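You operate a simulated robot arm through the tools that you are given. There is no shell and no other tool. Be economical: measure what you need, move in short steps, check, and stop when the job is done.

You run a simulated two-armed robot. Do the job below in one go: nothing can be reset, and whatever is moved stays where it is left.

## Task
Hold the jar, unscrew its cap, tip in the green measuring cup of sesame and screw it shut.
Fine: cup back where it stood. Set down upright: green measuring cup.

It is judged by the outcome, as a careful person would: the job done as asked, and still so three seconds after it is handed in. It fails if anything else is knocked over, pushed out of place, dropped, spilled or broken. Lids that push on must go on centred and level and be pressed home; caps that screw on are set level and turned clockwise until they are tight.

## Robot
Two 7-joint arms with two-finger parallel grippers on one trunk, on a base that drives. Base frame: it is fixed to the floor where the robot stands at the start and does not move with it; the origin is under the middle of the robot, x ahead of it, y to its left, z up. Readings come in cm, degrees, newtons and seconds.
The left shoulder is at the start at [2, 13.8, 163.3], the right one opposite. Payload 1.57 kg a hand.
Tool frame (each hand has its own): the origin (TCP) lies between the finger pads and is the grasp point; the fingertips stand 3 cm ahead of it; z points along the fingers, y is the line along which they close. Largest opening 8 cm; finger width 1.7, thickness 1.2; the body of the gripper, 4 by 8.2 cm, starts 8 cm behind the TCP.
Orientation is told as [roll, pitch, yaw] about the base's x, y, z axes, in that order, counted from this pose: with the fingers straight down and closing along the base's y, the tool's x points along the base's -x, its y along +y and its z along -z.

## Interface
- The arms move only by the tool drive_tool. It takes "left_plan", "right_plan" or both (then of equal length, played together; a hand with none holds still); each is text: rows parted by semicolons, each of 7 numbers parted by spaces: the shift along the tool's x, y, z in cm, then the turn, a rotation vector about the tool's x, y, z in degrees, then the gripper command, from -1 (shut) to 1 (fully open), values between in proportion. In form: tx ty tz rx ry rz fingers; .... A call has 1 to 8 rows; each row shifts and turns the commanded pose from where the row before left it, along the tool's axes as they then stand. Each row takes 0.2 s and may step no farther than 5 cm and 8.6 degrees from the row before; otherwise, or with a gripper value out of range, the whole call is refused. Where a pose cannot be reached the arm comes as near as it can. A force on the tool above 40 N (or 10 N above the force at the start of the call, whichever is more), or a blocked arm, ends the call early, and 0.2 s more pass. The fingers move at their own pace (about 4.5 cm/s each) and stop on an object; they squeeze with about 37 N. The grip force told is the motor's: it shows also when the fingers shut on nothing. Time passes only in rows, and 0.2 s behind the last, so rows that do not move let the fingers close. It gives the time, the measured TCP pose, the force on the tool (base axes), the opening and the grip force at its end, in the units of the frame above (readings bear some noise), with the torque about the TCP (base axes, N m) and any sound that the robot's microphone picked up.
- Cameras (640 x 400 px; columns grow to the right, rows downward): "scene" is now at [17.63, 0.24, 147.36]; the picture's right is [-0.13, -0.99, 0.00], its down [-0.85, 0.11, -0.51] and it looks along [0.50, -0.06, -0.86] (base axes); focal length 264 px, centre (320, 200). "left" rides on the left gripper at [7.2, 0.7, -12.2] in its tool frame; the picture's right is [-0.09, 1.00, 0.00], its down [-0.84, -0.08, -0.54] and it looks along [-0.54, -0.05, 0.84] (tool axes); focal length 238 px, centre (320, 200). "right" rides on the right gripper at [7.2, -0.7, -12.2] in its tool frame; the picture's right is [0.09, 1.00, 0.00], its down [-0.84, 0.08, -0.54] and it looks along [-0.54, 0.05, 0.84] (tool axes); focal length 238 px, centre (320, 200). There is no depth. A picture from a camera that has moved, and an enlarged one, comes with that camera's place and axes in the base frame and with its lens. The place of the scene camera against the robot may be out by one fixed shift of up to 1.8 cm in any direction.
- grab_frame(camera): a new picture of that camera. No time passes.
- slide_trunk(by): slides the trunk up (or, below 0, down) by that many cm; the arms and the scene camera ride with it, the base frame stays. It gives what a move gives, with no picture.
- base_move(legs): drives the robot by 1 to 6 legs, each [ahead, left, turn to the left] in cm, cm and degrees, along the robot's own axes; the way and the turn of a leg run together, so that a leg with both is an arc; at most 150 cm and 180 degrees a leg. The arms and the cameras ride along, it lands a little off, and it stops where it bumps. It gives what a move gives.
- aim_head(pan, tilt): turns the head with the scene camera to pan (to the left, within 60 degrees either way) and tilt (down, from -29 to 69), counted from straight ahead of the robot. It gives what a move gives.
- inspect(camera, box): a new picture of the part [left, top, right, bottom] of that camera's present view, enlarged. No time passes.
- job_done(): hands the job in; it is judged then, once.

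Work in short steps. Places have to be worked out from the pictures, the camera data and where the tool is seen: move nearer, look again, correct. Check each grasp and each placing, and mend what went wrong. You have 120 turns and 108 pictures in all, those below and enlarged ones among them. Open the grippers and draw the arms clear of the work before you hand the job in, unless the task says otherwise; then end with one line.

The tools are called after ">>>" by a JSON object that holds its "fn" and its "kwargs". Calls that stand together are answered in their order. drive_tool: Moves the arms, as the interface text tells. Its arguments: {"type":"object","properties":{"left_plan":{"type":"string"},"right_plan":{"type":"string"}},"required":[]} The other tools are called the same way: slide_trunk (by) slides the trunk up or down; base_move (legs) drives the base; aim_head (pan, tilt) turns the head that bears the scene camera; grab_frame (camera) takes a picture; inspect (camera, box) takes an enlarged picture of a part of a camera's view; job_done () hands the job in.

At the start:

```text
t: 0.0
left_eef_pos: [27.74, 10.01, 126.27]
left_tool_rot: [0.0, 0.0, 0.0]
left_ft_force: [0.6, 0.3, -1.0]
left_wrist_torque: [-0.02, -0.01, 0.01]
left_opening: 7.99
left_gripper_force: 0.1
right_eef_pos: [25.84, -14.31, 122.96]
right_tool_rot: [-0.1, 0.0, 0.0]
right_ft_force: [-0.3, 0.7, -0.1]
right_wrist_torque: [0.0, -0.01, -0.01]
right_opening: 7.97
right_gripper_force: 0.0
trunk travel left (down, up): [-100.8, 23.2]
robot x, y, heading: [-0.42, -0.02, 0.1]
head pan, tilt: [-7.2, 59.4]
```

scene: 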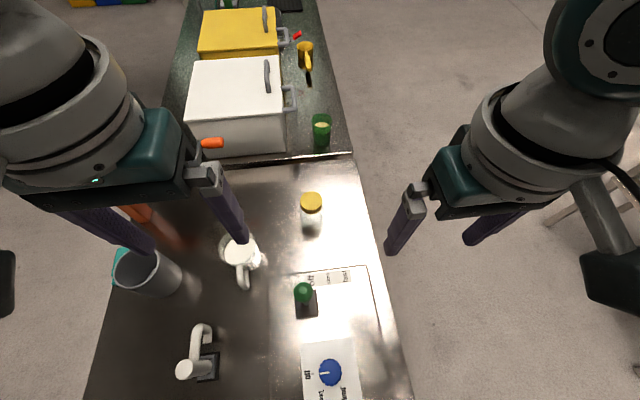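
right: 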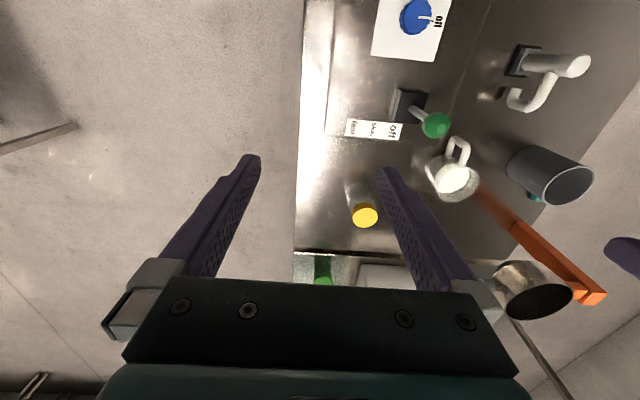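
left: 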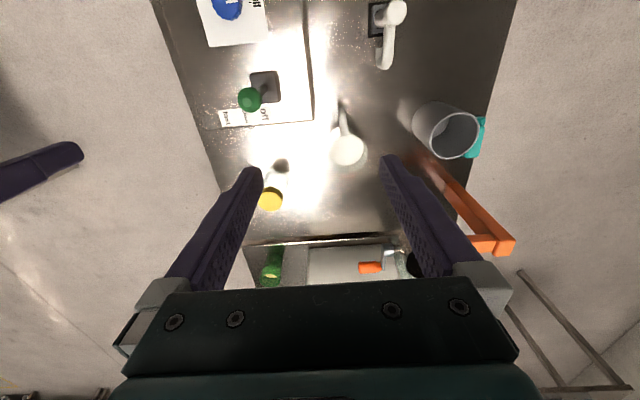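

I start by enlarging the scene around the jar and the green cup.

>>> {"fn": "inspect", "kwargs": {"camera": "scene", "box": [240, 90, 400, 250]}}

>>> {"fn": "inspect", "kwargs": {"camera": "scene", "box": [160, 0, 400, 170]}}

>>> {"fn": "inspect", "kwargs": {"camera": "right", "box": [280, 80, 480, 300]}}

```text
2.50 times, centred on (320, 170) of scene
camera zoom: at [17.63, 0.24, 147.36], right [-0.13, -0.99, 0.0], down [-0.85, 0.11, -0.51], along [0.5, -0.06, -0.86], focal length 659 px, centre (320, 275)
```

zoom: 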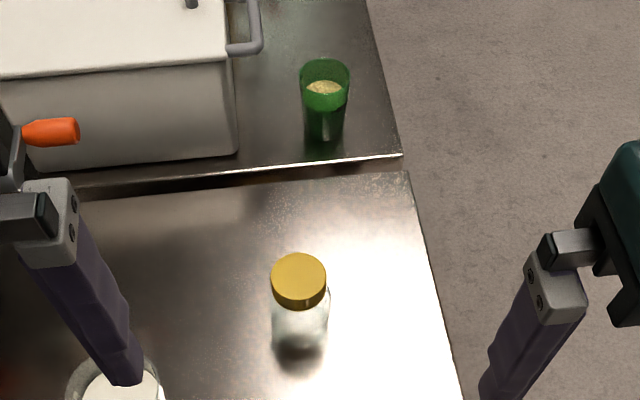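

```text
2.35 times, centred on (280, 85) of scene
camera zoom: at [17.63, 0.24, 147.36], right [-0.13, -0.99, 0.0], down [-0.85, 0.11, -0.51], along [0.5, -0.06, -0.86], focal length 620 px, centre (414, 471)
```

zoom: 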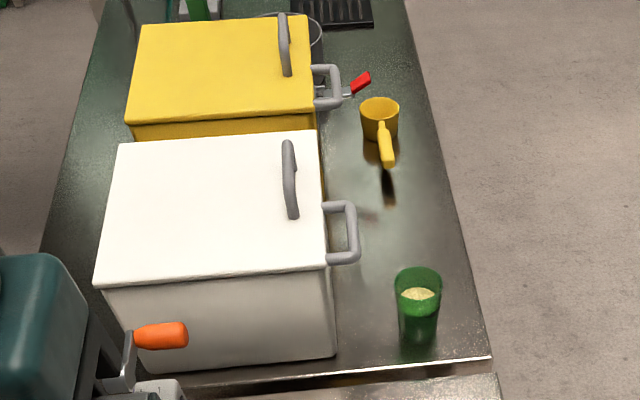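

```text
1.82 times, centred on (380, 190) of right
camera zoom: at [18.55, -15.03, 135.09], right [-0.09, 1.0, 0.0], down [0.84, 0.08, 0.54], along [0.54, 0.05, -0.84], focal length 433 px, centre (211, 218)
```

zoom: 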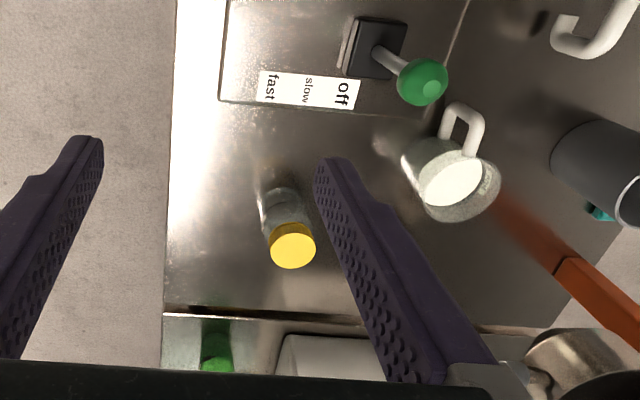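

Triangulating scene + right views, the jar cap top is at about (50.6, -1.6, 90.5). Before lowering the trunk I look down to see where the near edge of the table is.

>>> {"fn": "aim_head", "kwargs": {"pan": 0, "tilt": 69}}

>>> {"fn": "grab_frame", "kwargs": {"camera": "scene"}}

>>> {"fn": "inspect", "kwargs": {"camera": "left", "box": [160, 0, 480, 300]}}

```text
t: 0.7
left_eef_pos: [27.78, 10.01, 126.37]
left_tool_rot: [-0.1, 0.0, 0.0]
left_ft_force: [-0.3, -1.1, -0.3]
left_wrist_torque: [-0.03, 0.03, 0.0]
left_opening: 8.0
left_gripper_force: 0.0
right_eef_pos: [25.81, -14.24, 122.99]
right_tool_rot: [0.1, -0.1, 0.0]
right_ft_force: [-0.4, 0.7, 0.4]
right_wrist_torque: [-0.01, 0.01, 0.05]
right_opening: 7.99
right_gripper_force: 0.1
trunk travel left (down, up): [-100.8, 23.2]
robot x, y, heading: [0.07, 0.15, 0.1]
head pan, tilt: [0.0, 68.8]
```

```text
101 pictures are left
camera scene: at [16.55, 1.09, 146.36], right [0.0, -1.0, 0.0], down [-0.93, 0.0, -0.36], along [0.36, 0.0, -0.93], focal length 264 px, centre (320, 200)
```

scene: 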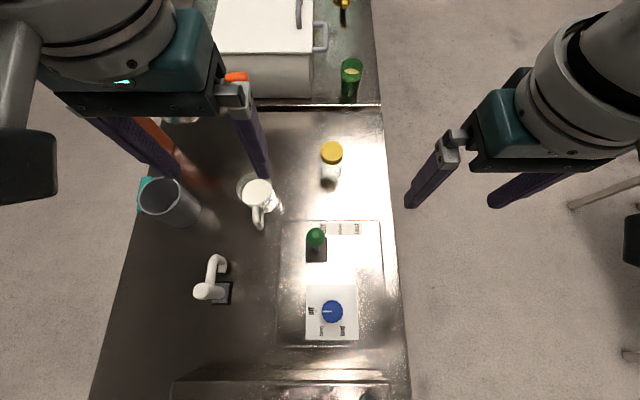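

```text
1.33 times, centred on (320, 150) of left
camera zoom: at [20.51, 10.62, 138.52], right [0.09, 1.0, 0.0], down [0.84, -0.08, 0.54], along [0.54, -0.05, -0.84], focal length 318 px, centre (320, 267)
```

zoom: 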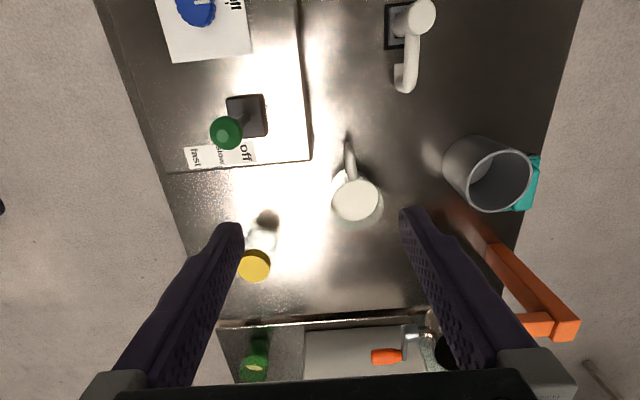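

The left+right wrist views put the cap at about (47.6, -2.9, 94.4), the table near z 83, a raised panel with a lever knob at (25.6, 0.6, 104) and a mug at (39.5, 14.5, 90). I lower the trunk 20 cm to gain reach, which keeps the fingertips above 99.

>>> {"fn": "slide_trunk", "kwargs": {"by": -20}}

>>> {"fn": "aim_head", "kwargs": {"pan": 0, "tilt": 50}}

>>> {"fn": "grab_frame", "kwargs": {"camera": "scene"}}

```text
t: 2.9
left_eef_pos: [27.84, 10.06, 106.29]
left_tool_rot: [-0.1, 0.0, 0.0]
left_ft_force: [0.8, -0.9, 0.7]
left_wrist_torque: [0.02, 0.01, -0.02]
left_opening: 7.99
left_gripper_force: 0.1
right_eef_pos: [25.78, -14.35, 102.96]
right_tool_rot: [0.0, 0.0, 0.0]
right_ft_force: [-0.7, -0.5, 0.4]
right_wrist_torque: [-0.02, -0.01, 0.0]
right_opening: 8.01
right_gripper_force: 0.0
trunk travel left (down, up): [-80.8, 43.2]
robot x, y, heading: [-0.1, 0.07, 0.1]
head pan, tilt: [0.0, 68.8]
```

```text
t: 3.7
left_eef_pos: [27.89, 10.11, 106.2]
left_tool_rot: [0.1, 0.0, 0.0]
left_ft_force: [0.7, -0.6, 0.8]
left_wrist_torque: [0.01, 0.0, 0.0]
left_opening: 7.99
left_gripper_force: 0.1
right_eef_pos: [25.81, -14.25, 103.01]
right_tool_rot: [0.0, 0.0, 0.0]
right_ft_force: [0.4, 0.1, -0.3]
right_wrist_torque: [0.0, -0.02, 0.0]
right_opening: 8.0
right_gripper_force: 0.1
trunk travel left (down, up): [-80.8, 43.2]
robot x, y, heading: [0.11, -0.12, 0.3]
head pan, tilt: [0.0, 50.0]
```

```text
99 pictures are left
camera scene: at [18.65, 1.09, 128.55], right [0.0, -1.0, 0.0], down [-0.77, 0.0, -0.64], along [0.64, 0.0, -0.77], focal length 264 px, centre (320, 200)
```

scene: 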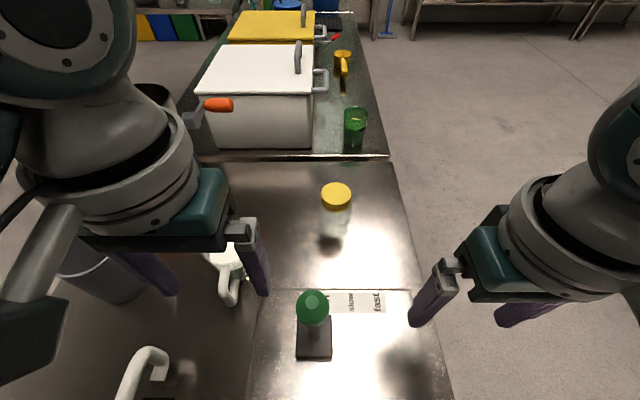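

I move the right hand forward and up with its tool still down, so its wrist camera looks over the jar and the cup.

>>> {"fn": "drive_tool", "kwargs": {"right_plan": "-4 -0.5 -2 0 0 0 1;-4 -0.5 -2 0 0 0 1;-4 0 -2 0 0 0 1;-4 0 -2 0 0 0 1;-4 0 -2 0 0 0 1;0 0 0 0 0 0 1"}}

>>> {"fn": "grab_frame", "kwargs": {"camera": "right"}}

>>> {"fn": "grab_frame", "kwargs": {"camera": "left"}}

```text
t: 5.1
left_eef_pos: [27.76, 10.12, 106.34]
left_tool_rot: [0.1, 0.0, 0.0]
left_ft_force: [0.0, 0.1, 0.6]
left_wrist_torque: [0.02, -0.02, -0.04]
left_opening: 8.0
left_gripper_force: 0.1
right_eef_pos: [45.54, -15.54, 112.92]
right_tool_rot: [0.0, -0.1, 0.1]
right_ft_force: [0.1, 0.3, -0.2]
right_wrist_torque: [-0.01, -0.02, -0.01]
right_opening: 7.99
right_gripper_force: 0.0
trunk travel left (down, up): [-80.8, 43.2]
robot x, y, heading: [0.2, 0.04, -0.0]
head pan, tilt: [0.0, 50.0]
```

```text
98 pictures are left
camera right: at [38.39, -16.22, 125.06], right [-0.09, 1.0, 0.0], down [0.84, 0.08, 0.54], along [0.54, 0.05, -0.84], focal length 238 px, centre (320, 200)
```

right: 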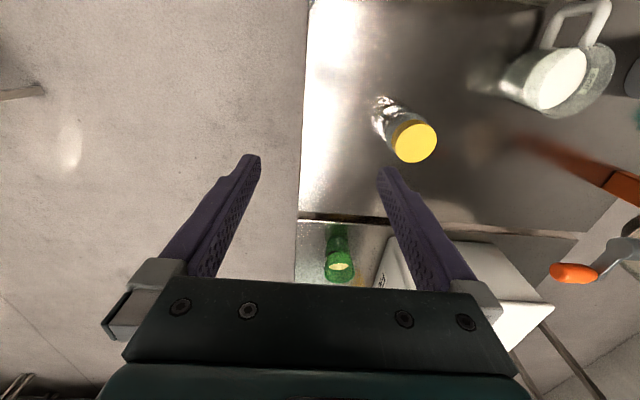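

```text
97 pictures are left
camera left: at [20.52, 10.62, 118.52], right [0.09, 1.0, 0.0], down [0.84, -0.08, 0.54], along [0.54, -0.05, -0.84], focal length 238 px, centre (320, 200)
```

left: 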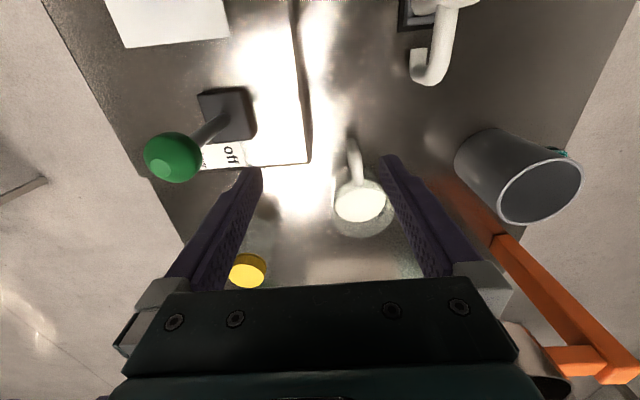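

Cap is confirmed at (47.7, -2.8, 94.5). I enlarge the jar and cup to get heights.

>>> {"fn": "inspect", "kwargs": {"camera": "right", "box": [340, 80, 460, 180]}}

>>> {"fn": "inspect", "kwargs": {"camera": "right", "box": [280, 190, 400, 290]}}

>>> {"fn": "inspect", "kwargs": {"camera": "scene", "box": [280, 90, 400, 260]}}

```text
4.00 times, centred on (400, 130) of right
camera zoom: at [38.39, -16.22, 125.06], right [-0.09, 1.0, 0.0], down [0.84, 0.08, 0.54], along [0.54, 0.05, -0.84], focal length 953 px, centre (0, 480)
```

zoom: 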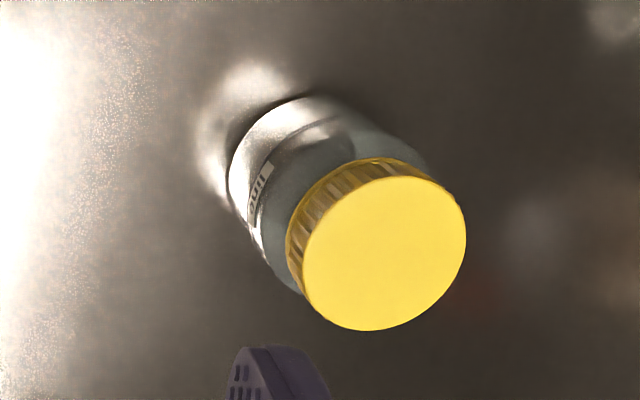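

```text
4.00 times, centred on (340, 240) of right
camera zoom: at [38.39, -16.22, 125.06], right [-0.09, 1.0, 0.0], down [0.84, 0.08, 0.54], along [0.54, 0.05, -0.84], focal length 953 px, centre (240, 40)
```

zoom: 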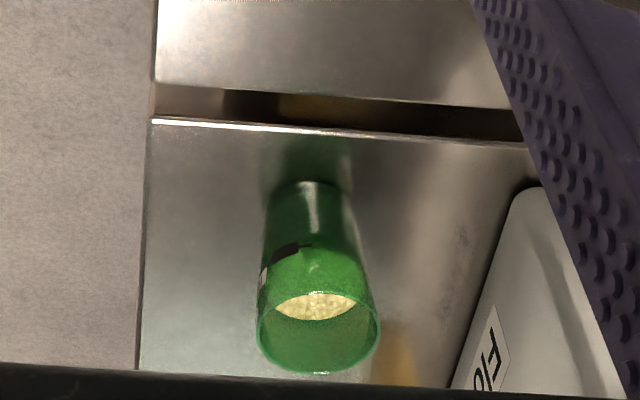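

```text
2.35 times, centred on (340, 175) of scene
camera zoom: at [18.66, 1.09, 128.55], right [0.0, -1.0, 0.0], down [-0.77, 0.0, -0.64], along [0.64, 0.0, -0.77], focal length 620 px, centre (273, 259)
```

zoom: 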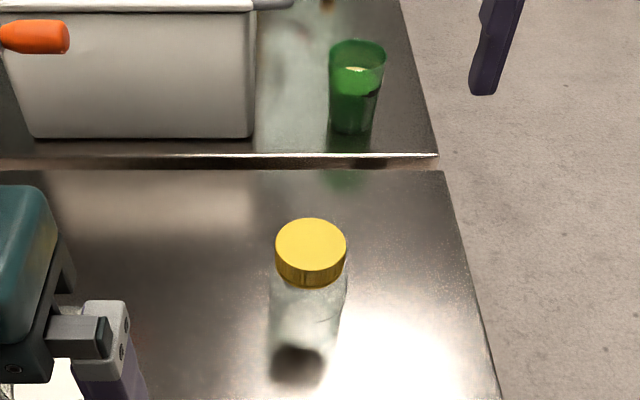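

The cup rim is at about (75.7, -8.8, 93) and the surfaces are near z 83, so the cup is out of comfortable reach from here. The floor to the right of the tables is free, so I'll go round to that side and face +y. First I raise the trunk so the hands clear the lever.

>>> {"fn": "slide_trunk", "kwargs": {"by": 20}}

>>> {"fn": "aim_head", "kwargs": {"pan": -50, "tilt": 40}}

>>> {"fn": "grab_frame", "kwargs": {"camera": "scene"}}

```text
t: 7.3
left_eef_pos: [27.9, 10.02, 126.29]
left_tool_rot: [0.0, -0.1, 0.1]
left_ft_force: [0.5, 0.7, 0.0]
left_wrist_torque: [0.02, -0.03, -0.02]
left_opening: 7.99
left_gripper_force: 0.0
right_eef_pos: [45.62, -15.59, 132.95]
right_tool_rot: [0.0, 0.0, -0.1]
right_ft_force: [-0.2, 0.3, 0.0]
right_wrist_torque: [0.02, -0.06, 0.0]
right_opening: 8.01
right_gripper_force: 0.0
trunk travel left (down, up): [-100.8, 23.2]
robot x, y, heading: [-0.24, -0.02, 0.1]
head pan, tilt: [0.0, 50.0]
```

```text
t: 8.4
left_eef_pos: [27.76, 9.95, 126.44]
left_tool_rot: [0.0, 0.0, 0.0]
left_ft_force: [-0.4, 0.1, -0.5]
left_wrist_torque: [-0.01, 0.01, -0.01]
left_opening: 7.99
left_gripper_force: 0.0
right_eef_pos: [45.47, -15.59, 132.91]
right_tool_rot: [0.1, 0.0, 0.0]
right_ft_force: [0.7, -0.2, -0.6]
right_wrist_torque: [-0.03, -0.01, -0.03]
right_opening: 7.98
right_gripper_force: 0.1
trunk travel left (down, up): [-100.8, 23.2]
robot x, y, heading: [0.21, 0.08, -0.2]
head pan, tilt: [-50.0, 40.0]
```

```text
93 pictures are left
camera scene: at [16.42, -5.42, 149.97], right [-0.77, -0.64, 0.0], down [-0.41, 0.49, -0.77], along [0.49, -0.59, -0.64], focal length 264 px, centre (320, 200)
```

scene: 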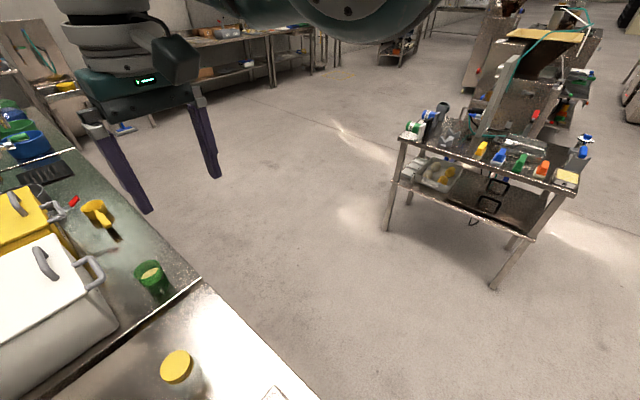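

The aisle between the tables (edge y ≈ -17) and the other bench (y ≈ -140) is free. I drive right, ahead, then turn left.

>>> {"fn": "base_move", "kwargs": {"legs": [[0, -60, 0], [62, 0, 0], [0, 0, 90]]}}

>>> {"fn": "aim_head", "kwargs": {"pan": 0, "tilt": 60}}

>>> {"fn": "grab_frame", "kwargs": {"camera": "scene"}}

```text
t: 18.8
left_eef_pos: [52.01, -32.0, 126.44]
left_tool_rot: [-0.1, -0.1, 90.1]
left_ft_force: [0.2, -0.9, -1.0]
left_wrist_torque: [0.02, 0.0, 0.05]
left_opening: 7.99
left_gripper_force: 0.1
right_eef_pos: [77.51, -14.05, 132.87]
right_tool_rot: [0.0, 0.0, 90.1]
right_ft_force: [-0.9, 0.7, 0.1]
right_wrist_torque: [-0.04, -0.02, -0.01]
right_opening: 7.99
right_gripper_force: 0.1
trunk travel left (down, up): [-100.8, 23.2]
robot x, y, heading: [61.74, -59.61, 90.1]
head pan, tilt: [-50.0, 40.0]
```

```text
t: 19.9
left_eef_pos: [51.93, -31.84, 126.33]
left_tool_rot: [0.0, 0.0, 90.1]
left_ft_force: [0.6, 0.4, 0.1]
left_wrist_torque: [-0.02, 0.0, -0.02]
left_opening: 7.99
left_gripper_force: 0.1
right_eef_pos: [77.66, -14.08, 132.83]
right_tool_rot: [-0.1, 0.0, 90.1]
right_ft_force: [0.6, 0.6, -0.1]
right_wrist_torque: [0.0, -0.01, 0.02]
right_opening: 8.01
right_gripper_force: 0.1
trunk travel left (down, up): [-100.8, 23.2]
robot x, y, heading: [62.06, -59.92, 90.0]
head pan, tilt: [0.0, 60.0]
```

```text
92 pictures are left
camera scene: at [63.01, -41.93, 147.3], right [1.0, 0.0, 0.0], down [0.0, -0.87, -0.5], along [0.0, 0.5, -0.87], focal length 264 px, centre (320, 200)
```

scene: 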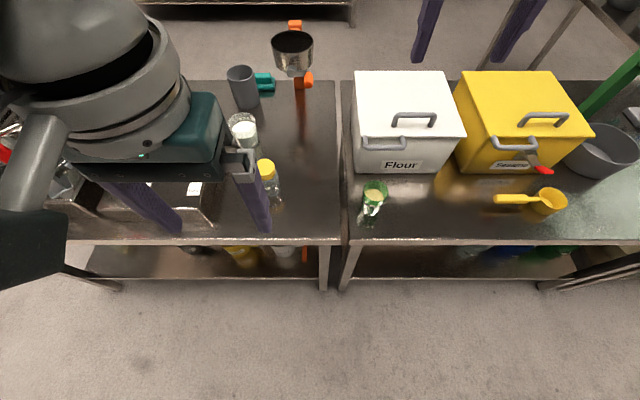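

The view from this side is clear: jar at left, cup at right. I retract the right hand, drive 8 cm closer, and lower the trunk 32 cm.

>>> {"fn": "drive_tool", "kwargs": {"right_plan": "4.5 0 0 0 0 0 1;4.5 0 0 0 0 0 1;4.5 0 0 0 0 0 1;4.5 0 0 0 0 0 1;2 0 0 0 0 0 1;0 0 0 0 0 0 1", "left_plan": "1 0 0 0 0 0 1;1 0 0 0 0 0 1;1 0 0 0 0 0 1;1 0 0 0 0 0 1;0 0 0 0 0 0 1;0 0 0 0 0 0 1"}}

>>> {"fn": "base_move", "kwargs": {"legs": [[8, 0, 0]]}}

>>> {"fn": "slide_trunk", "kwargs": {"by": -32}}

>>> {"fn": "aim_head", "kwargs": {"pan": 0, "tilt": 50}}

>>> {"fn": "grab_frame", "kwargs": {"camera": "scene"}}

>>> {"fn": "grab_frame", "kwargs": {"camera": "left"}}

>>> {"fn": "grab_frame", "kwargs": {"camera": "right"}}

```text
t: 21.3
left_eef_pos: [51.97, -35.96, 126.42]
left_tool_rot: [0.0, 0.0, 90.2]
left_ft_force: [-0.2, -0.6, -0.6]
left_wrist_torque: [-0.01, 0.02, 0.0]
left_opening: 8.01
left_gripper_force: 0.0
right_eef_pos: [77.61, -34.04, 133.07]
right_tool_rot: [-0.2, 0.0, 90.0]
right_ft_force: [0.8, 0.3, -0.4]
right_wrist_torque: [-0.04, -0.02, -0.02]
right_opening: 7.99
right_gripper_force: 0.0
trunk travel left (down, up): [-100.8, 23.2]
robot x, y, heading: [62.15, -59.49, 90.0]
head pan, tilt: [0.0, 60.0]
```

```text
t: 22.4
left_eef_pos: [51.99, -28.01, 126.2]
left_tool_rot: [0.0, 0.0, 90.1]
left_ft_force: [-0.8, 0.5, 0.6]
left_wrist_torque: [-0.02, -0.02, 0.0]
left_opening: 7.99
left_gripper_force: 0.1
right_eef_pos: [77.56, -25.99, 133.04]
right_tool_rot: [0.0, 0.0, 90.2]
right_ft_force: [-0.5, 0.7, 0.1]
right_wrist_torque: [-0.02, 0.0, 0.04]
right_opening: 8.03
right_gripper_force: 0.1
trunk travel left (down, up): [-100.8, 23.2]
robot x, y, heading: [62.21, -51.74, 90.3]
head pan, tilt: [0.0, 60.0]
```

```text
t: 25.6
left_eef_pos: [51.88, -27.98, 94.33]
left_tool_rot: [0.0, 0.0, 90.1]
left_ft_force: [0.5, -0.9, 0.5]
left_wrist_torque: [-0.01, 0.03, 0.02]
left_opening: 8.01
left_gripper_force: 0.0
right_eef_pos: [77.66, -25.9, 101.04]
right_tool_rot: [0.0, 0.0, 90.2]
right_ft_force: [0.2, 0.6, 0.0]
right_wrist_torque: [0.01, 0.01, -0.02]
right_opening: 8.02
right_gripper_force: 0.0
trunk travel left (down, up): [-68.8, 55.2]
robot x, y, heading: [62.1, -51.52, 89.9]
head pan, tilt: [0.0, 60.0]
```

```text
t: 26.3
left_eef_pos: [51.92, -27.88, 94.36]
left_tool_rot: [0.0, -0.1, 90.1]
left_ft_force: [-0.3, -0.6, 0.6]
left_wrist_torque: [0.04, -0.03, 0.01]
left_opening: 7.99
left_gripper_force: 0.0
right_eef_pos: [77.48, -25.85, 101.03]
right_tool_rot: [0.0, 0.0, 90.2]
right_ft_force: [0.4, 0.0, 0.1]
right_wrist_torque: [-0.02, 0.03, -0.01]
right_opening: 7.97
right_gripper_force: 0.0
trunk travel left (down, up): [-68.8, 55.2]
robot x, y, heading: [62.24, -51.18, 90.2]
head pan, tilt: [0.0, 50.0]
```

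```text
91 pictures are left
camera scene: at [62.96, -32.86, 116.55], right [1.0, 0.0, 0.0], down [0.0, -0.77, -0.64], along [0.0, 0.64, -0.77], focal length 264 px, centre (320, 200)
```

scene: 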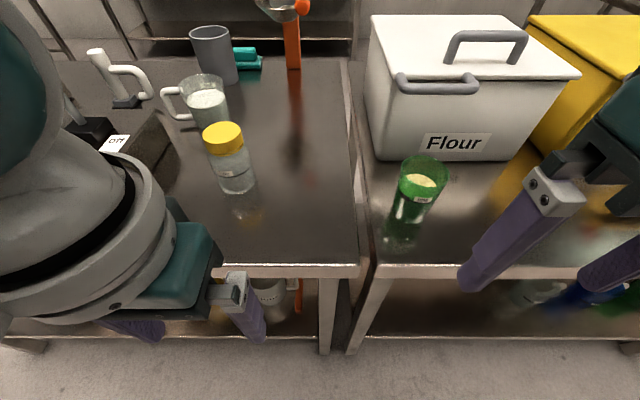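

```text
90 pictures are left
camera left: at [51.23, -35.23, 106.49], right [-1.0, 0.09, 0.0], down [0.08, 0.84, 0.54], along [0.05, 0.54, -0.84], focal length 238 px, centre (320, 200)
```

left: 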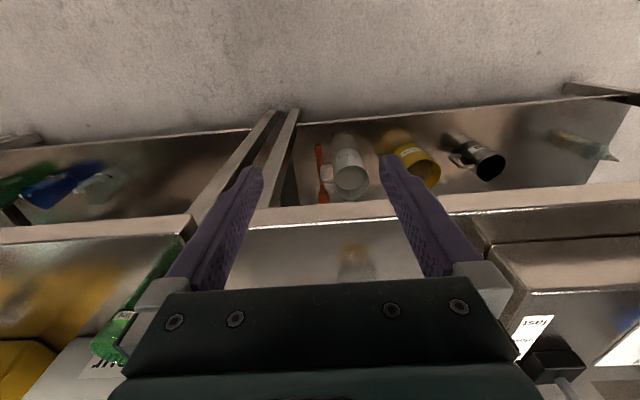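

```text
89 pictures are left
camera right: at [78.19, -33.11, 113.19], right [-1.0, -0.09, 0.0], down [-0.08, 0.84, 0.54], along [-0.05, 0.54, -0.84], focal length 238 px, centre (320, 200)
```

right: 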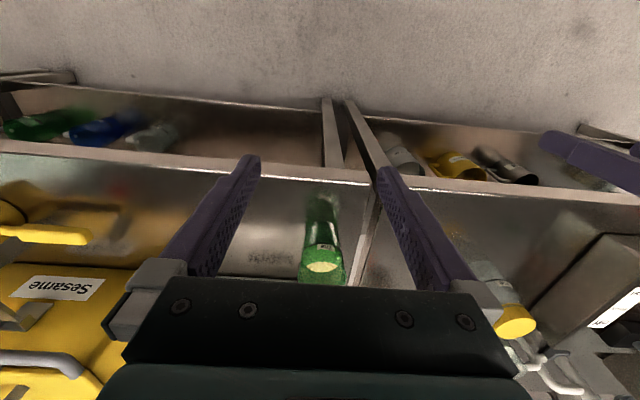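

Right-hand view puts the jar near (48, -3) and the cup near (75.8, -10). I raise the left hand and move it forward, then pitch it to about 35° below horizontal to approach the jar from this side.

>>> {"fn": "drive_tool", "kwargs": {"left_plan": "-3 0.9 -4 0 0 0 1;-3 0.9 -4 0 0 0 1;-2 0.9 -4 0 0 0 1;-2 0.8 -2 0 0 0 1;0 0 0 0 0 0 1"}}

>>> {"fn": "drive_tool", "kwargs": {"left_plan": "0 0 0 0 -8 0 1;0 0 0 0 -8 0 1;0 0 0 0 -8 0 1;0 0 0 0 -8 0 1;0 0 0 0 -8 0 1;0 0 0 0 -8 0 1;0 0 0 0 -7 0 1;0 0 0 0 0 0 1"}}

>>> {"fn": "grab_frame", "kwargs": {"camera": "left"}}

>>> {"fn": "grab_frame", "kwargs": {"camera": "scene"}}

```text
refused: row 1 steps farther than a row can; nothing moved
```

```text
t: 28.1
left_eef_pos: [51.99, -27.91, 94.33]
left_tool_rot: [0.0, -54.9, 90.1]
left_ft_force: [-0.6, -0.2, -0.5]
left_wrist_torque: [0.01, 0.02, 0.01]
left_opening: 8.01
left_gripper_force: 0.0
right_eef_pos: [77.54, -25.93, 101.05]
right_tool_rot: [-0.1, 0.0, 90.2]
right_ft_force: [1.2, -0.2, -0.2]
right_wrist_torque: [-0.01, 0.0, -0.03]
right_opening: 8.01
right_gripper_force: 0.1
trunk travel left (down, up): [-68.8, 55.2]
robot x, y, heading: [61.5, -51.85, 90.2]
head pan, tilt: [0.0, 50.0]
```

```text
88 pictures are left
camera left: at [51.23, -42.18, 95.4], right [-1.0, 0.05, 0.08], down [0.08, 0.04, 1.0], along [0.05, 1.0, -0.04], focal length 238 px, centre (320, 200)
```

left: 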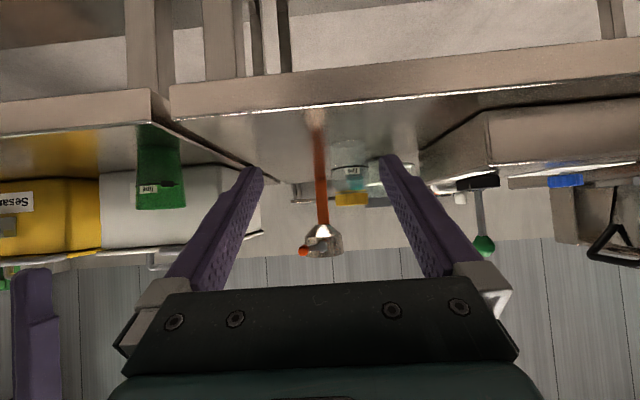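

```text
87 pictures are left
camera scene: at [62.96, -32.86, 116.55], right [1.0, 0.0, 0.0], down [0.0, -0.77, -0.64], along [0.0, 0.64, -0.77], focal length 264 px, centre (320, 200)
```

scene: 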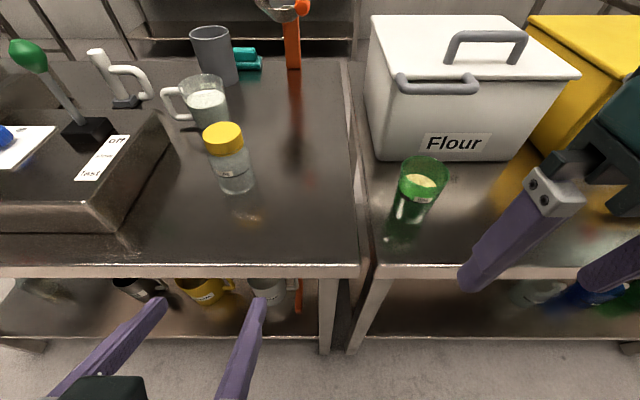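

The left camera is now beneath, looking level (picture upside down) and gives a clean side view of the jar. I enlarge it.

>>> {"fn": "inspect", "kwargs": {"camera": "left", "box": [270, 110, 430, 210]}}

>>> {"fn": "inspect", "kwargs": {"camera": "scene", "box": [180, 100, 300, 220]}}

```text
4.00 times, centred on (350, 160) of left
camera zoom: at [51.23, -42.18, 95.4], right [-1.0, 0.05, 0.08], down [0.08, 0.04, 1.0], along [0.05, 1.0, -0.04], focal length 953 px, centre (200, 360)
```

zoom: 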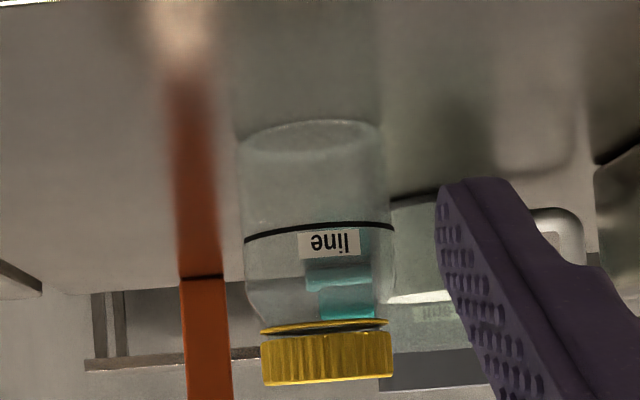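

```text
3.33 times, centred on (240, 160) of scene
camera zoom: at [62.96, -32.86, 116.55], right [1.0, 0.0, 0.0], down [0.0, -0.77, -0.64], along [0.0, 0.64, -0.77], focal length 879 px, centre (587, 333)
```

zoom: 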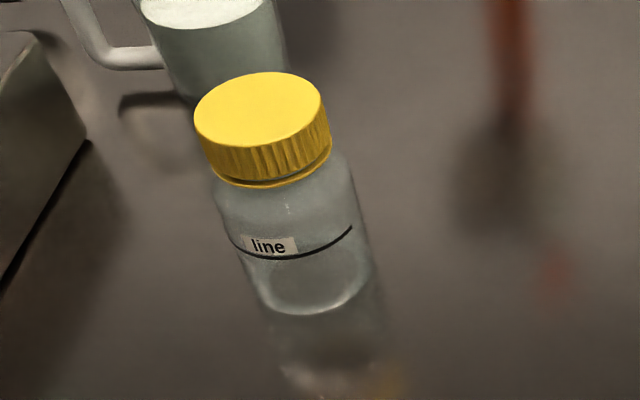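

Jar: axis (48.0, -2.8), cap top ≈ 94.7, body ≈ 6 cm wide, table ≈ 85. I bring the left hand to a pre-grasp about 10 cm back along its fingers.

>>> {"fn": "drive_tool", "kwargs": {"left_plan": "-2.5 1 3.4 0 0 0 1;-2.5 1 3.4 0 0 0 1;-2.5 1 3.4 0 0 0 1;-2.5 1 3.4 0 0 0 1;0 0 0 0 0 0 1"}}

>>> {"fn": "grab_frame", "kwargs": {"camera": "left"}}

>>> {"fn": "inspect", "kwargs": {"camera": "scene", "box": [150, 60, 350, 260]}}

```text
t: 29.3
left_eef_pos: [47.72, -10.93, 94.68]
left_tool_rot: [0.0, -55.0, 90.2]
left_ft_force: [0.0, -0.2, 0.6]
left_wrist_torque: [0.02, -0.02, 0.02]
left_opening: 8.0
left_gripper_force: 0.1
right_eef_pos: [77.49, -25.84, 100.97]
right_tool_rot: [0.0, 0.1, 90.1]
right_ft_force: [0.4, 0.4, 0.5]
right_wrist_torque: [0.0, -0.04, -0.01]
right_opening: 8.03
right_gripper_force: 0.1
trunk travel left (down, up): [-68.8, 55.2]
robot x, y, heading: [62.05, -51.51, 90.1]
head pan, tilt: [0.0, 50.0]
```

```text
84 pictures are left
camera left: at [47.13, -25.28, 95.78], right [-1.0, 0.05, 0.08], down [0.08, 0.04, 1.0], along [0.05, 1.0, -0.04], focal length 238 px, centre (320, 200)
```

left: 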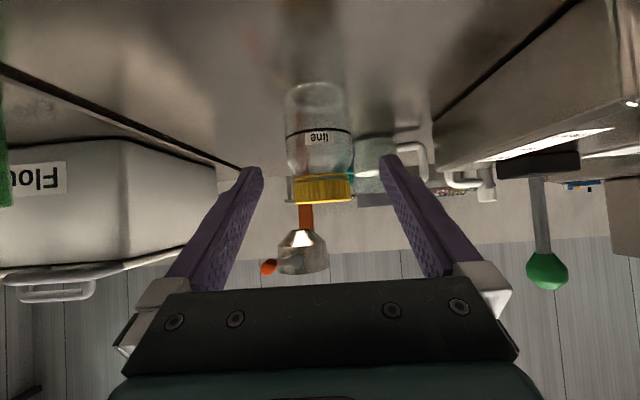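

```text
2.00 times, centred on (250, 160) of scene
camera zoom: at [62.96, -32.85, 116.55], right [1.0, 0.0, 0.0], down [0.0, -0.77, -0.64], along [0.0, 0.64, -0.77], focal length 527 px, centre (460, 280)
```

zoom: 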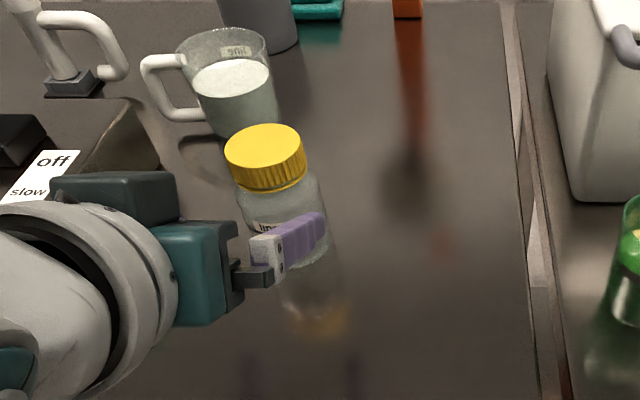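

The jar lies on the finger midline. I enlarge to fix its distance better.

>>> {"fn": "inspect", "kwargs": {"camera": "left", "box": [260, 70, 380, 210]}}

```text
2.86 times, centred on (320, 140) of left
camera zoom: at [47.13, -25.28, 95.78], right [-1.0, 0.05, 0.08], down [0.08, 0.04, 1.0], along [0.05, 1.0, -0.04], focal length 681 px, centre (320, 371)
```

zoom: 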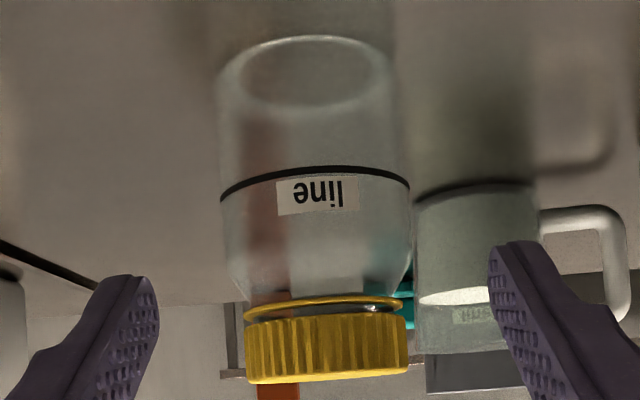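

Cap diameter about 5.6, body about 6.4, axis at (48.0, -2.5) and table at 85.3. I advance 10 cm along the fingers onto the body, still open.

>>> {"fn": "drive_tool", "kwargs": {"left_plan": "-0.1 -0.1 2.5 0 0 0 1;-0.1 -0.1 2.5 0 0 0 1;-0.1 0 2.5 0 0 0 1;-0.1 0 2.4 0 0 0 1;0 0 0 0 0 0 1"}}

>>> {"fn": "grab_frame", "kwargs": {"camera": "left"}}

>>> {"fn": "inspect", "kwargs": {"camera": "scene", "box": [150, 60, 350, 260]}}

```text
t: 30.5
left_eef_pos: [47.96, -2.85, 89.31]
left_tool_rot: [-0.1, -55.0, 90.2]
left_ft_force: [0.1, -0.7, 0.5]
left_wrist_torque: [-0.01, 0.02, -0.01]
left_opening: 8.0
left_gripper_force: 0.1
right_eef_pos: [77.5, -25.96, 101.16]
right_tool_rot: [-0.1, 0.1, 90.3]
right_ft_force: [-0.2, -0.4, 0.1]
right_wrist_torque: [0.01, -0.03, 0.0]
right_opening: 8.01
right_gripper_force: 0.1
trunk travel left (down, up): [-68.8, 55.2]
robot x, y, heading: [61.91, -51.76, 90.3]
head pan, tilt: [0.0, 50.0]
```

```text
81 pictures are left
camera left: at [47.28, -17.02, 90.4], right [-1.0, 0.05, 0.07], down [0.08, 0.04, 1.0], along [0.05, 1.0, -0.04], focal length 238 px, centre (320, 200)
```

left: 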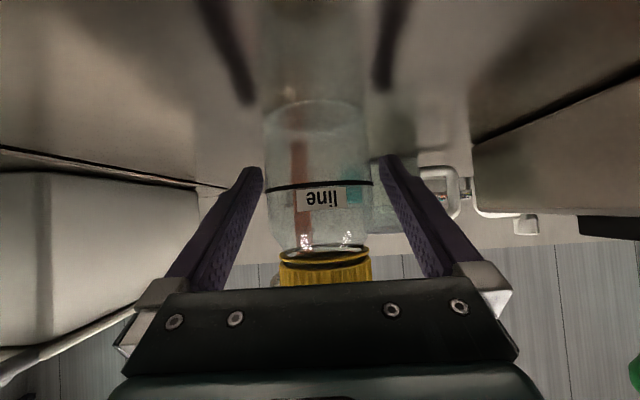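

```text
2.00 times, centred on (250, 160) of scene
camera zoom: at [62.96, -32.86, 116.55], right [1.0, 0.0, 0.0], down [0.0, -0.77, -0.64], along [0.0, 0.64, -0.77], focal length 527 px, centre (460, 280)
```

zoom: 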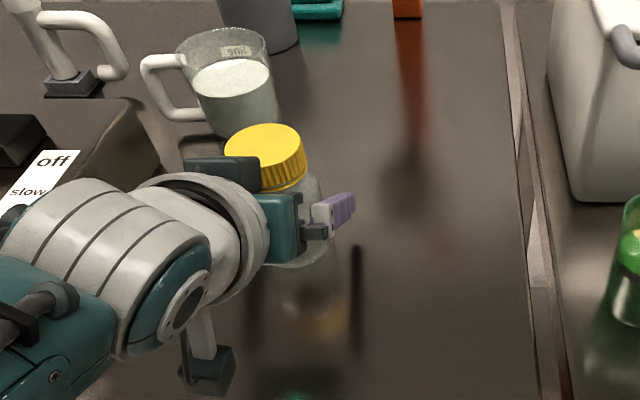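

The jar sits centred between the pads. I close the left gripper on it.

>>> {"fn": "drive_tool", "kwargs": {"left_plan": "0 0 0 0 0 0 0.6;0 0 0 0 0 0 0;0 0 0 0 0 0 -1;0 0 0 0 0 0 -1;0 0 0 0 0 0 -1"}}

>>> {"fn": "grab_frame", "kwargs": {"camera": "left"}}

```text
t: 31.7
left_eef_pos: [47.95, -2.74, 89.3]
left_tool_rot: [-0.1, -55.0, 90.1]
left_ft_force: [1.0, -0.1, 0.0]
left_wrist_torque: [0.04, 0.0, -0.02]
left_opening: 6.11
left_gripper_force: 37.3
right_eef_pos: [77.49, -25.92, 101.03]
right_tool_rot: [0.0, 0.0, 90.1]
right_ft_force: [0.7, -0.6, 0.1]
right_wrist_torque: [-0.03, -0.01, 0.01]
right_opening: 8.03
right_gripper_force: 0.0
trunk travel left (down, up): [-68.8, 55.2]
robot x, y, heading: [62.09, -51.91, 90.1]
head pan, tilt: [0.0, 50.0]
```

```text
79 pictures are left
camera left: at [47.28, -17.05, 90.4], right [-1.0, 0.05, 0.08], down [0.08, 0.04, 1.0], along [0.05, 1.0, -0.04], focal length 238 px, centre (320, 200)
```

left: 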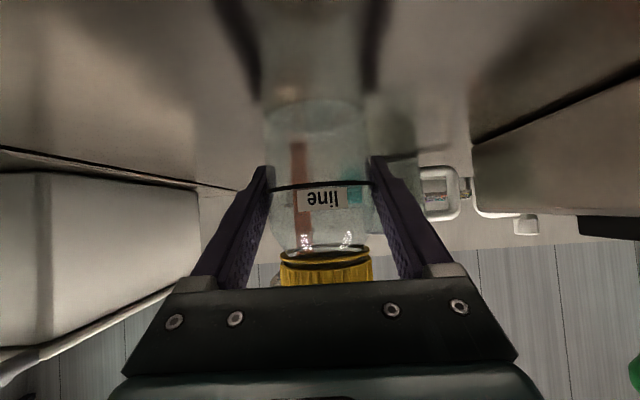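

Jar is firmly held (opening 6.11, 37 N). Next I lift the right hand and bring it above the cap with its tool down and closing along x.

>>> {"fn": "drive_tool", "kwargs": {"right_plan": "0 0 -4 0 0 0 1;0 0 -4 0 0 0 1;0 0 -4 0 0 0 1;-2.9 3.6 0 0 0 0 1;-2.9 3.7 0 0 0 0 1;-2.9 3.7 0 0 0 0 1;-2.9 3.7 0 0 0 0 1;0 0 0 0 0 0 1"}}

>>> {"fn": "grab_frame", "kwargs": {"camera": "right"}}

>>> {"fn": "grab_frame", "kwargs": {"camera": "scene"}}

```text
t: 33.5
left_eef_pos: [47.91, -2.83, 89.31]
left_tool_rot: [0.0, -55.0, 90.1]
left_ft_force: [-1.1, -0.9, 0.4]
left_wrist_torque: [0.03, 0.0, 0.04]
left_opening: 6.13
left_gripper_force: 36.8
right_eef_pos: [62.82, -14.43, 112.92]
right_tool_rot: [-0.1, -0.1, 90.2]
right_ft_force: [-0.1, 0.1, -0.3]
right_wrist_torque: [-0.02, -0.03, -0.02]
right_opening: 7.99
right_gripper_force: 0.2
trunk travel left (down, up): [-68.8, 55.2]
robot x, y, heading: [61.64, -51.65, 90.2]
head pan, tilt: [0.0, 50.0]
```

```text
78 pictures are left
camera right: at [63.51, -21.57, 125.08], right [-1.0, -0.1, 0.0], down [-0.08, 0.84, 0.54], along [-0.05, 0.54, -0.84], focal length 238 px, centre (320, 200)
```

right: 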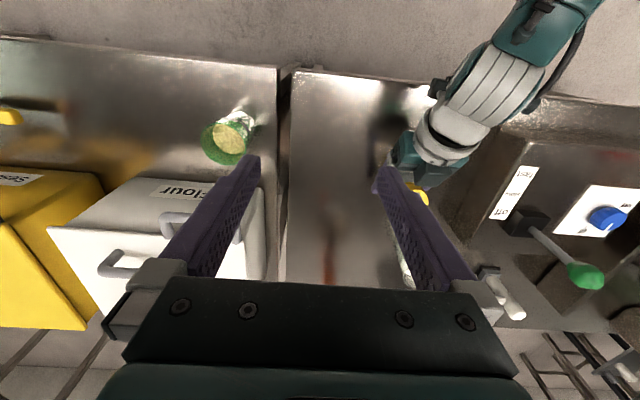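

```text
77 pictures are left
camera scene: at [62.95, -32.85, 116.55], right [1.0, 0.0, 0.0], down [0.0, -0.77, -0.64], along [0.0, 0.64, -0.77], focal length 264 px, centre (320, 200)
```

scene: 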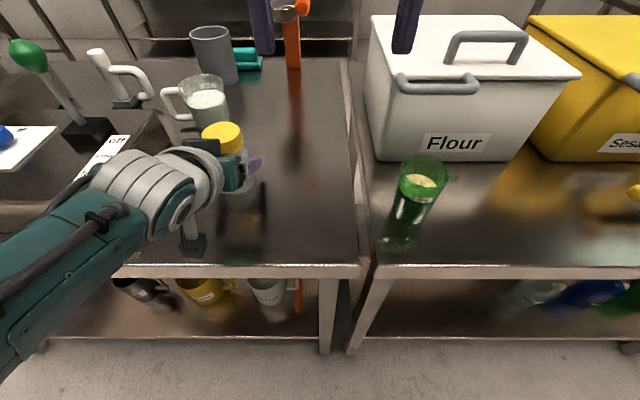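

Left arm stays out to the left, clear. I continue the right hand to directly above the cap and look.

>>> {"fn": "drive_tool", "kwargs": {"right_plan": "-2.95 3.7 0 0 0 0 1;-2.95 3.7 0 0 0 0 1;-2.95 3.7 0 0 0 0 1;-2.95 3.7 0 0 0 0 1;0 0 3 0 0 0 1;0 0 0 0 0 0 1"}}

>>> {"fn": "grab_frame", "kwargs": {"camera": "right"}}

>>> {"fn": "grab_frame", "kwargs": {"camera": "scene"}}

```text
t: 34.9
left_eef_pos: [48.03, -2.73, 89.35]
left_tool_rot: [0.1, -55.0, 90.2]
left_ft_force: [-0.3, -0.3, 1.9]
left_wrist_torque: [0.04, 0.01, -0.02]
left_opening: 6.08
left_gripper_force: 37.0
right_eef_pos: [57.89, -10.2, 109.8]
right_tool_rot: [0.0, -0.1, 90.3]
right_ft_force: [0.5, -0.2, 0.5]
right_wrist_torque: [-0.02, 0.02, 0.0]
right_opening: 7.99
right_gripper_force: 0.1
right hand out of reach, approached as far as the arm can: row 2, 3, 4
trunk travel left (down, up): [-68.8, 55.2]
robot x, y, heading: [61.92, -51.69, 90.3]
head pan, tilt: [0.0, 50.0]
```

```text
76 pictures are left
camera right: at [58.44, -17.44, 121.84], right [-1.0, -0.09, 0.0], down [-0.08, 0.84, 0.54], along [-0.05, 0.54, -0.84], focal length 238 px, centre (320, 200)
```

right: 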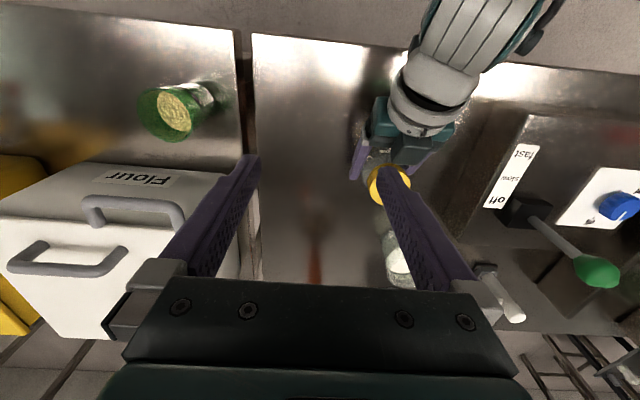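

```text
75 pictures are left
camera scene: at [62.97, -32.85, 116.55], right [1.0, 0.0, 0.0], down [0.0, -0.77, -0.64], along [0.0, 0.64, -0.77], focal length 264 px, centre (320, 200)
```

scene: 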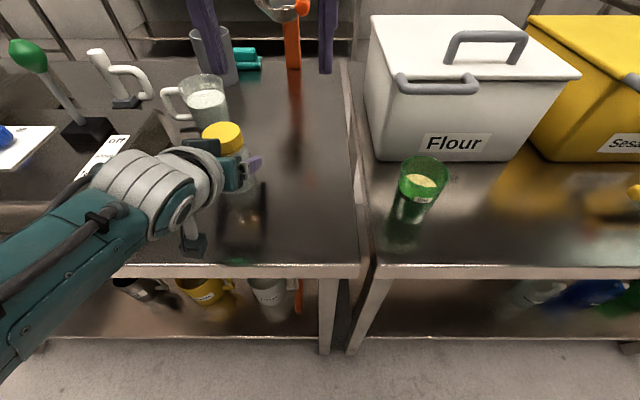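

The right arm cannot reach across to there, so I'll carry the jar nearer the middle with the left hand. I back the right hand off first.

>>> {"fn": "drive_tool", "kwargs": {"right_plan": "3.2 -3 0 0 0 0 1;3.2 -3 0 0 0 0 1;3.2 -3 0 0 0 0 1;3.2 -3 0 0 0 0 1;3.2 -3 0 0 0 0 1;0 0 0 0 0 0 1"}}

```text
t: 36.3
left_eef_pos: [47.87, -2.74, 89.32]
left_tool_rot: [-0.1, -55.0, 90.1]
left_ft_force: [0.4, -0.2, 1.7]
left_wrist_torque: [-0.03, 0.03, 0.05]
left_opening: 6.11
left_gripper_force: 36.6
right_eef_pos: [72.84, -26.12, 109.86]
right_tool_rot: [-0.1, 0.0, 90.1]
right_ft_force: [-0.1, 1.1, 0.7]
right_wrist_torque: [0.0, -0.01, 0.02]
right_opening: 8.0
right_gripper_force: 0.1
trunk travel left (down, up): [-68.8, 55.2]
robot x, y, heading: [62.05, -51.66, 90.1]
head pan, tilt: [0.0, 50.0]
```

Now I lift the jar straight up 10 cm with the left hand.

>>> {"fn": "drive_tool", "kwargs": {"left_plan": "-1.6 0 -1.15 0 0 0 -1;-1.6 0 -1.15 0 0 0 -1;-1.6 0 -1.15 0 0 0 -1;-1.6 0 -1.15 0 0 0 -1;-1.6 0 -1.15 0 0 0 -1;0 0 0 0 0 0 -1"}}

>>> {"fn": "grab_frame", "kwargs": {"camera": "scene"}}

```text
t: 37.7
left_eef_pos: [47.97, -2.8, 99.04]
left_tool_rot: [0.0, -55.0, 90.2]
left_ft_force: [0.1, 0.8, -1.3]
left_wrist_torque: [0.0, -0.02, 0.0]
left_opening: 6.07
left_gripper_force: 37.1
right_eef_pos: [72.78, -26.11, 109.94]
right_tool_rot: [0.0, 0.0, 90.1]
right_ft_force: [0.4, 0.4, 1.3]
right_wrist_torque: [0.0, -0.03, 0.0]
right_opening: 7.98
right_gripper_force: 0.1
trunk travel left (down, up): [-68.8, 55.2]
robot x, y, heading: [61.81, -51.86, 90.3]
head pan, tilt: [0.0, 50.0]
```

```text
74 pictures are left
camera scene: at [62.97, -32.87, 116.55], right [1.0, 0.0, 0.0], down [0.0, -0.77, -0.64], along [0.0, 0.64, -0.77], focal length 264 px, centre (320, 200)
```

scene: 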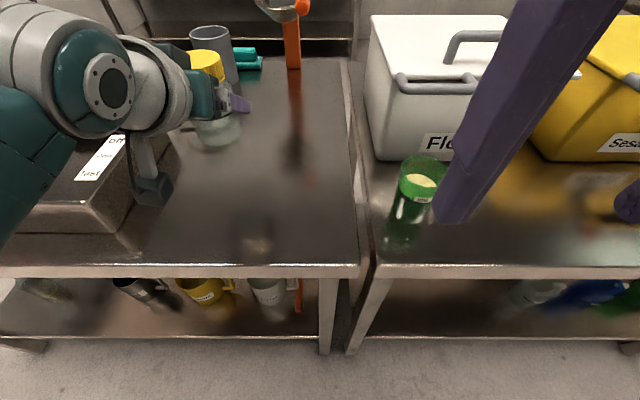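

Jar is lifted and level. I carry it to about (60, -18, 99) while the right hand shifts out and up a bit.

>>> {"fn": "drive_tool", "kwargs": {"left_plan": "1.6 -2.4 -2.6 0 0 0 -1;1.6 -2.4 -2.6 0 0 0 -1;1.6 -2.4 -2.6 0 0 0 -1;1.6 -2.4 -2.6 0 0 0 -1;1.6 -2.4 -2.6 0 0 0 -1;0 0 0 0 0 0 -1", "right_plan": "0 -1 -1.5 0 0 0 1;0 -1 -1.5 0 0 0 1;0 -1 -1.5 0 0 0 1;0 -1 -1.5 0 0 0 1;0 -1 -1.5 0 0 0 1;0 0 0 0 0 0 1"}}

>>> {"fn": "grab_frame", "kwargs": {"camera": "scene"}}

>>> {"fn": "grab_frame", "kwargs": {"camera": "right"}}

```text
t: 38.9
left_eef_pos: [55.53, -17.4, 97.99]
left_tool_rot: [16.8, -54.2, 73.5]
left_ft_force: [0.3, 0.1, -1.3]
left_wrist_torque: [-0.02, 0.01, -0.01]
left_opening: 6.09
left_gripper_force: 37.3
right_eef_pos: [77.85, -27.45, 114.89]
right_tool_rot: [-3.2, 3.8, 91.4]
right_ft_force: [-0.5, 0.0, -0.5]
right_wrist_torque: [0.01, -0.02, -0.01]
right_opening: 8.0
right_gripper_force: 0.1
trunk travel left (down, up): [-68.8, 55.2]
robot x, y, heading: [62.0, -51.57, 90.2]
head pan, tilt: [0.0, 50.0]
stopped in row 5 (left hand): the arm was blocked; the commanded pose is now the measured one
```

```text
73 pictures are left
camera scene: at [62.94, -32.84, 116.56], right [1.0, 0.0, 0.0], down [0.0, -0.77, -0.64], along [0.0, 0.64, -0.77], focal length 264 px, centre (320, 200)
```

scene: 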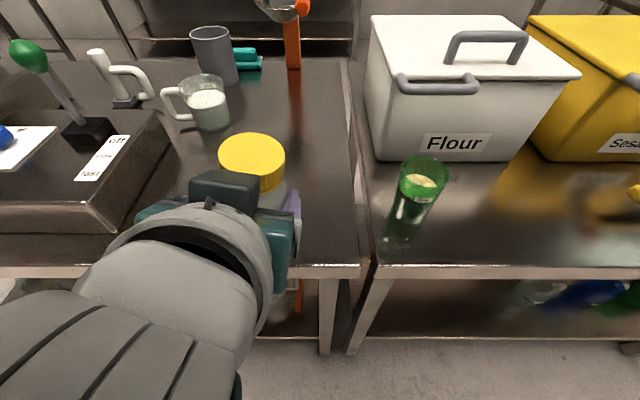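

```text
72 pictures are left
camera right: at [78.01, -33.77, 127.47], right [-0.99, -0.12, -0.05], down [-0.13, 0.87, 0.48], along [-0.02, 0.48, -0.88], focal length 238 px, centre (320, 200)
```

right: 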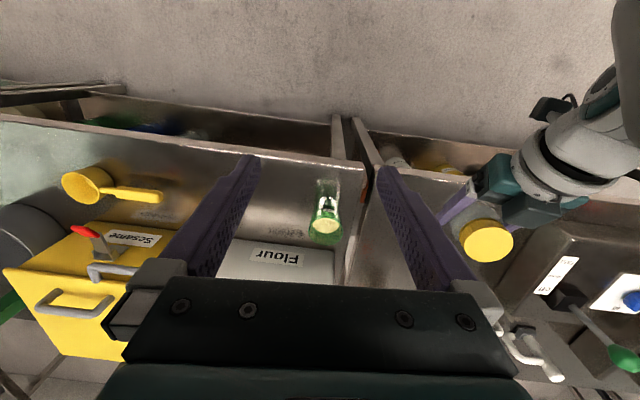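

The left arm folded into a limit and the jar tilted about 10°. I move it forward again and level it, computing the correction in the tool frame. After that I'll yaw that hand inward so the forearms converge.

>>> {"fn": "drive_tool", "kwargs": {"left_plan": "-0.9 0 1.2 2.8 0.2 -3.95 -1;-0.9 0 1.2 2.8 0.2 -3.95 -1;-0.6 0 0.8 0 0 0 -1;0 0 0 0 0 0 -1"}}

```text
t: 39.9
left_eef_pos: [55.73, -13.38, 98.33]
left_tool_rot: [-0.4, -55.2, 87.9]
left_ft_force: [0.3, -0.5, -1.6]
left_wrist_torque: [0.0, 0.01, -0.04]
left_opening: 6.1
left_gripper_force: 37.1
right_eef_pos: [77.9, -27.43, 114.74]
right_tool_rot: [-3.2, 3.7, 91.6]
right_ft_force: [0.4, -0.9, -0.7]
right_wrist_torque: [-0.06, -0.02, 0.03]
right_opening: 8.01
right_gripper_force: 0.1
trunk travel left (down, up): [-68.8, 55.2]
robot x, y, heading: [61.97, -51.84, 90.1]
head pan, tilt: [0.0, 50.0]
```

Jar is level again. I yaw the left hand about the vertical toward 48° so its wrist moves out to the left.

>>> {"fn": "drive_tool", "kwargs": {"left_plan": "0 0 0 6.5 0 4.6 -1;0 0 0 6.5 0 4.6 -1;0 0 0 6.5 0 4.6 -1;0 0 0 6.5 0 4.6 -1;0 0 0 6.5 0 4.6 -1;0 0 0 0 0 0 -1"}}

>>> {"fn": "grab_frame", "kwargs": {"camera": "scene"}}

```text
t: 41.3
left_eef_pos: [55.65, -13.35, 98.31]
left_tool_rot: [0.3, -55.2, 47.2]
left_ft_force: [-0.5, 0.4, -1.6]
left_wrist_torque: [-0.01, 0.0, 0.01]
left_opening: 6.1
left_gripper_force: 37.2
right_eef_pos: [77.94, -27.43, 114.91]
right_tool_rot: [-3.2, 3.9, 91.6]
right_ft_force: [-0.1, -0.4, -0.6]
right_wrist_torque: [0.0, 0.01, 0.0]
right_opening: 8.0
right_gripper_force: 0.2
trunk travel left (down, up): [-68.8, 55.2]
robot x, y, heading: [61.91, -51.6, 90.2]
head pan, tilt: [0.0, 50.0]
```

```text
71 pictures are left
camera scene: at [62.96, -32.87, 116.55], right [1.0, 0.0, 0.0], down [0.0, -0.77, -0.64], along [0.0, 0.64, -0.77], focal length 264 px, centre (320, 200)
```

scene: 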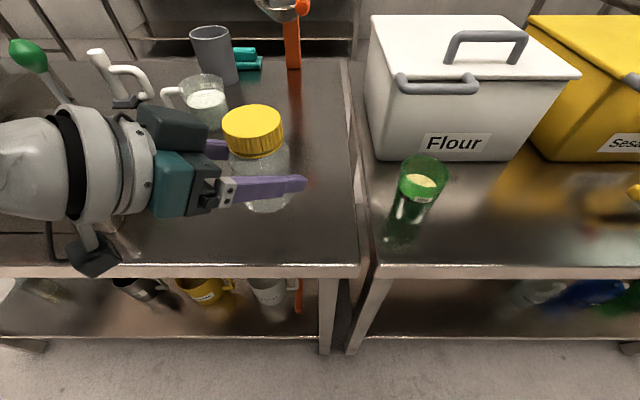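

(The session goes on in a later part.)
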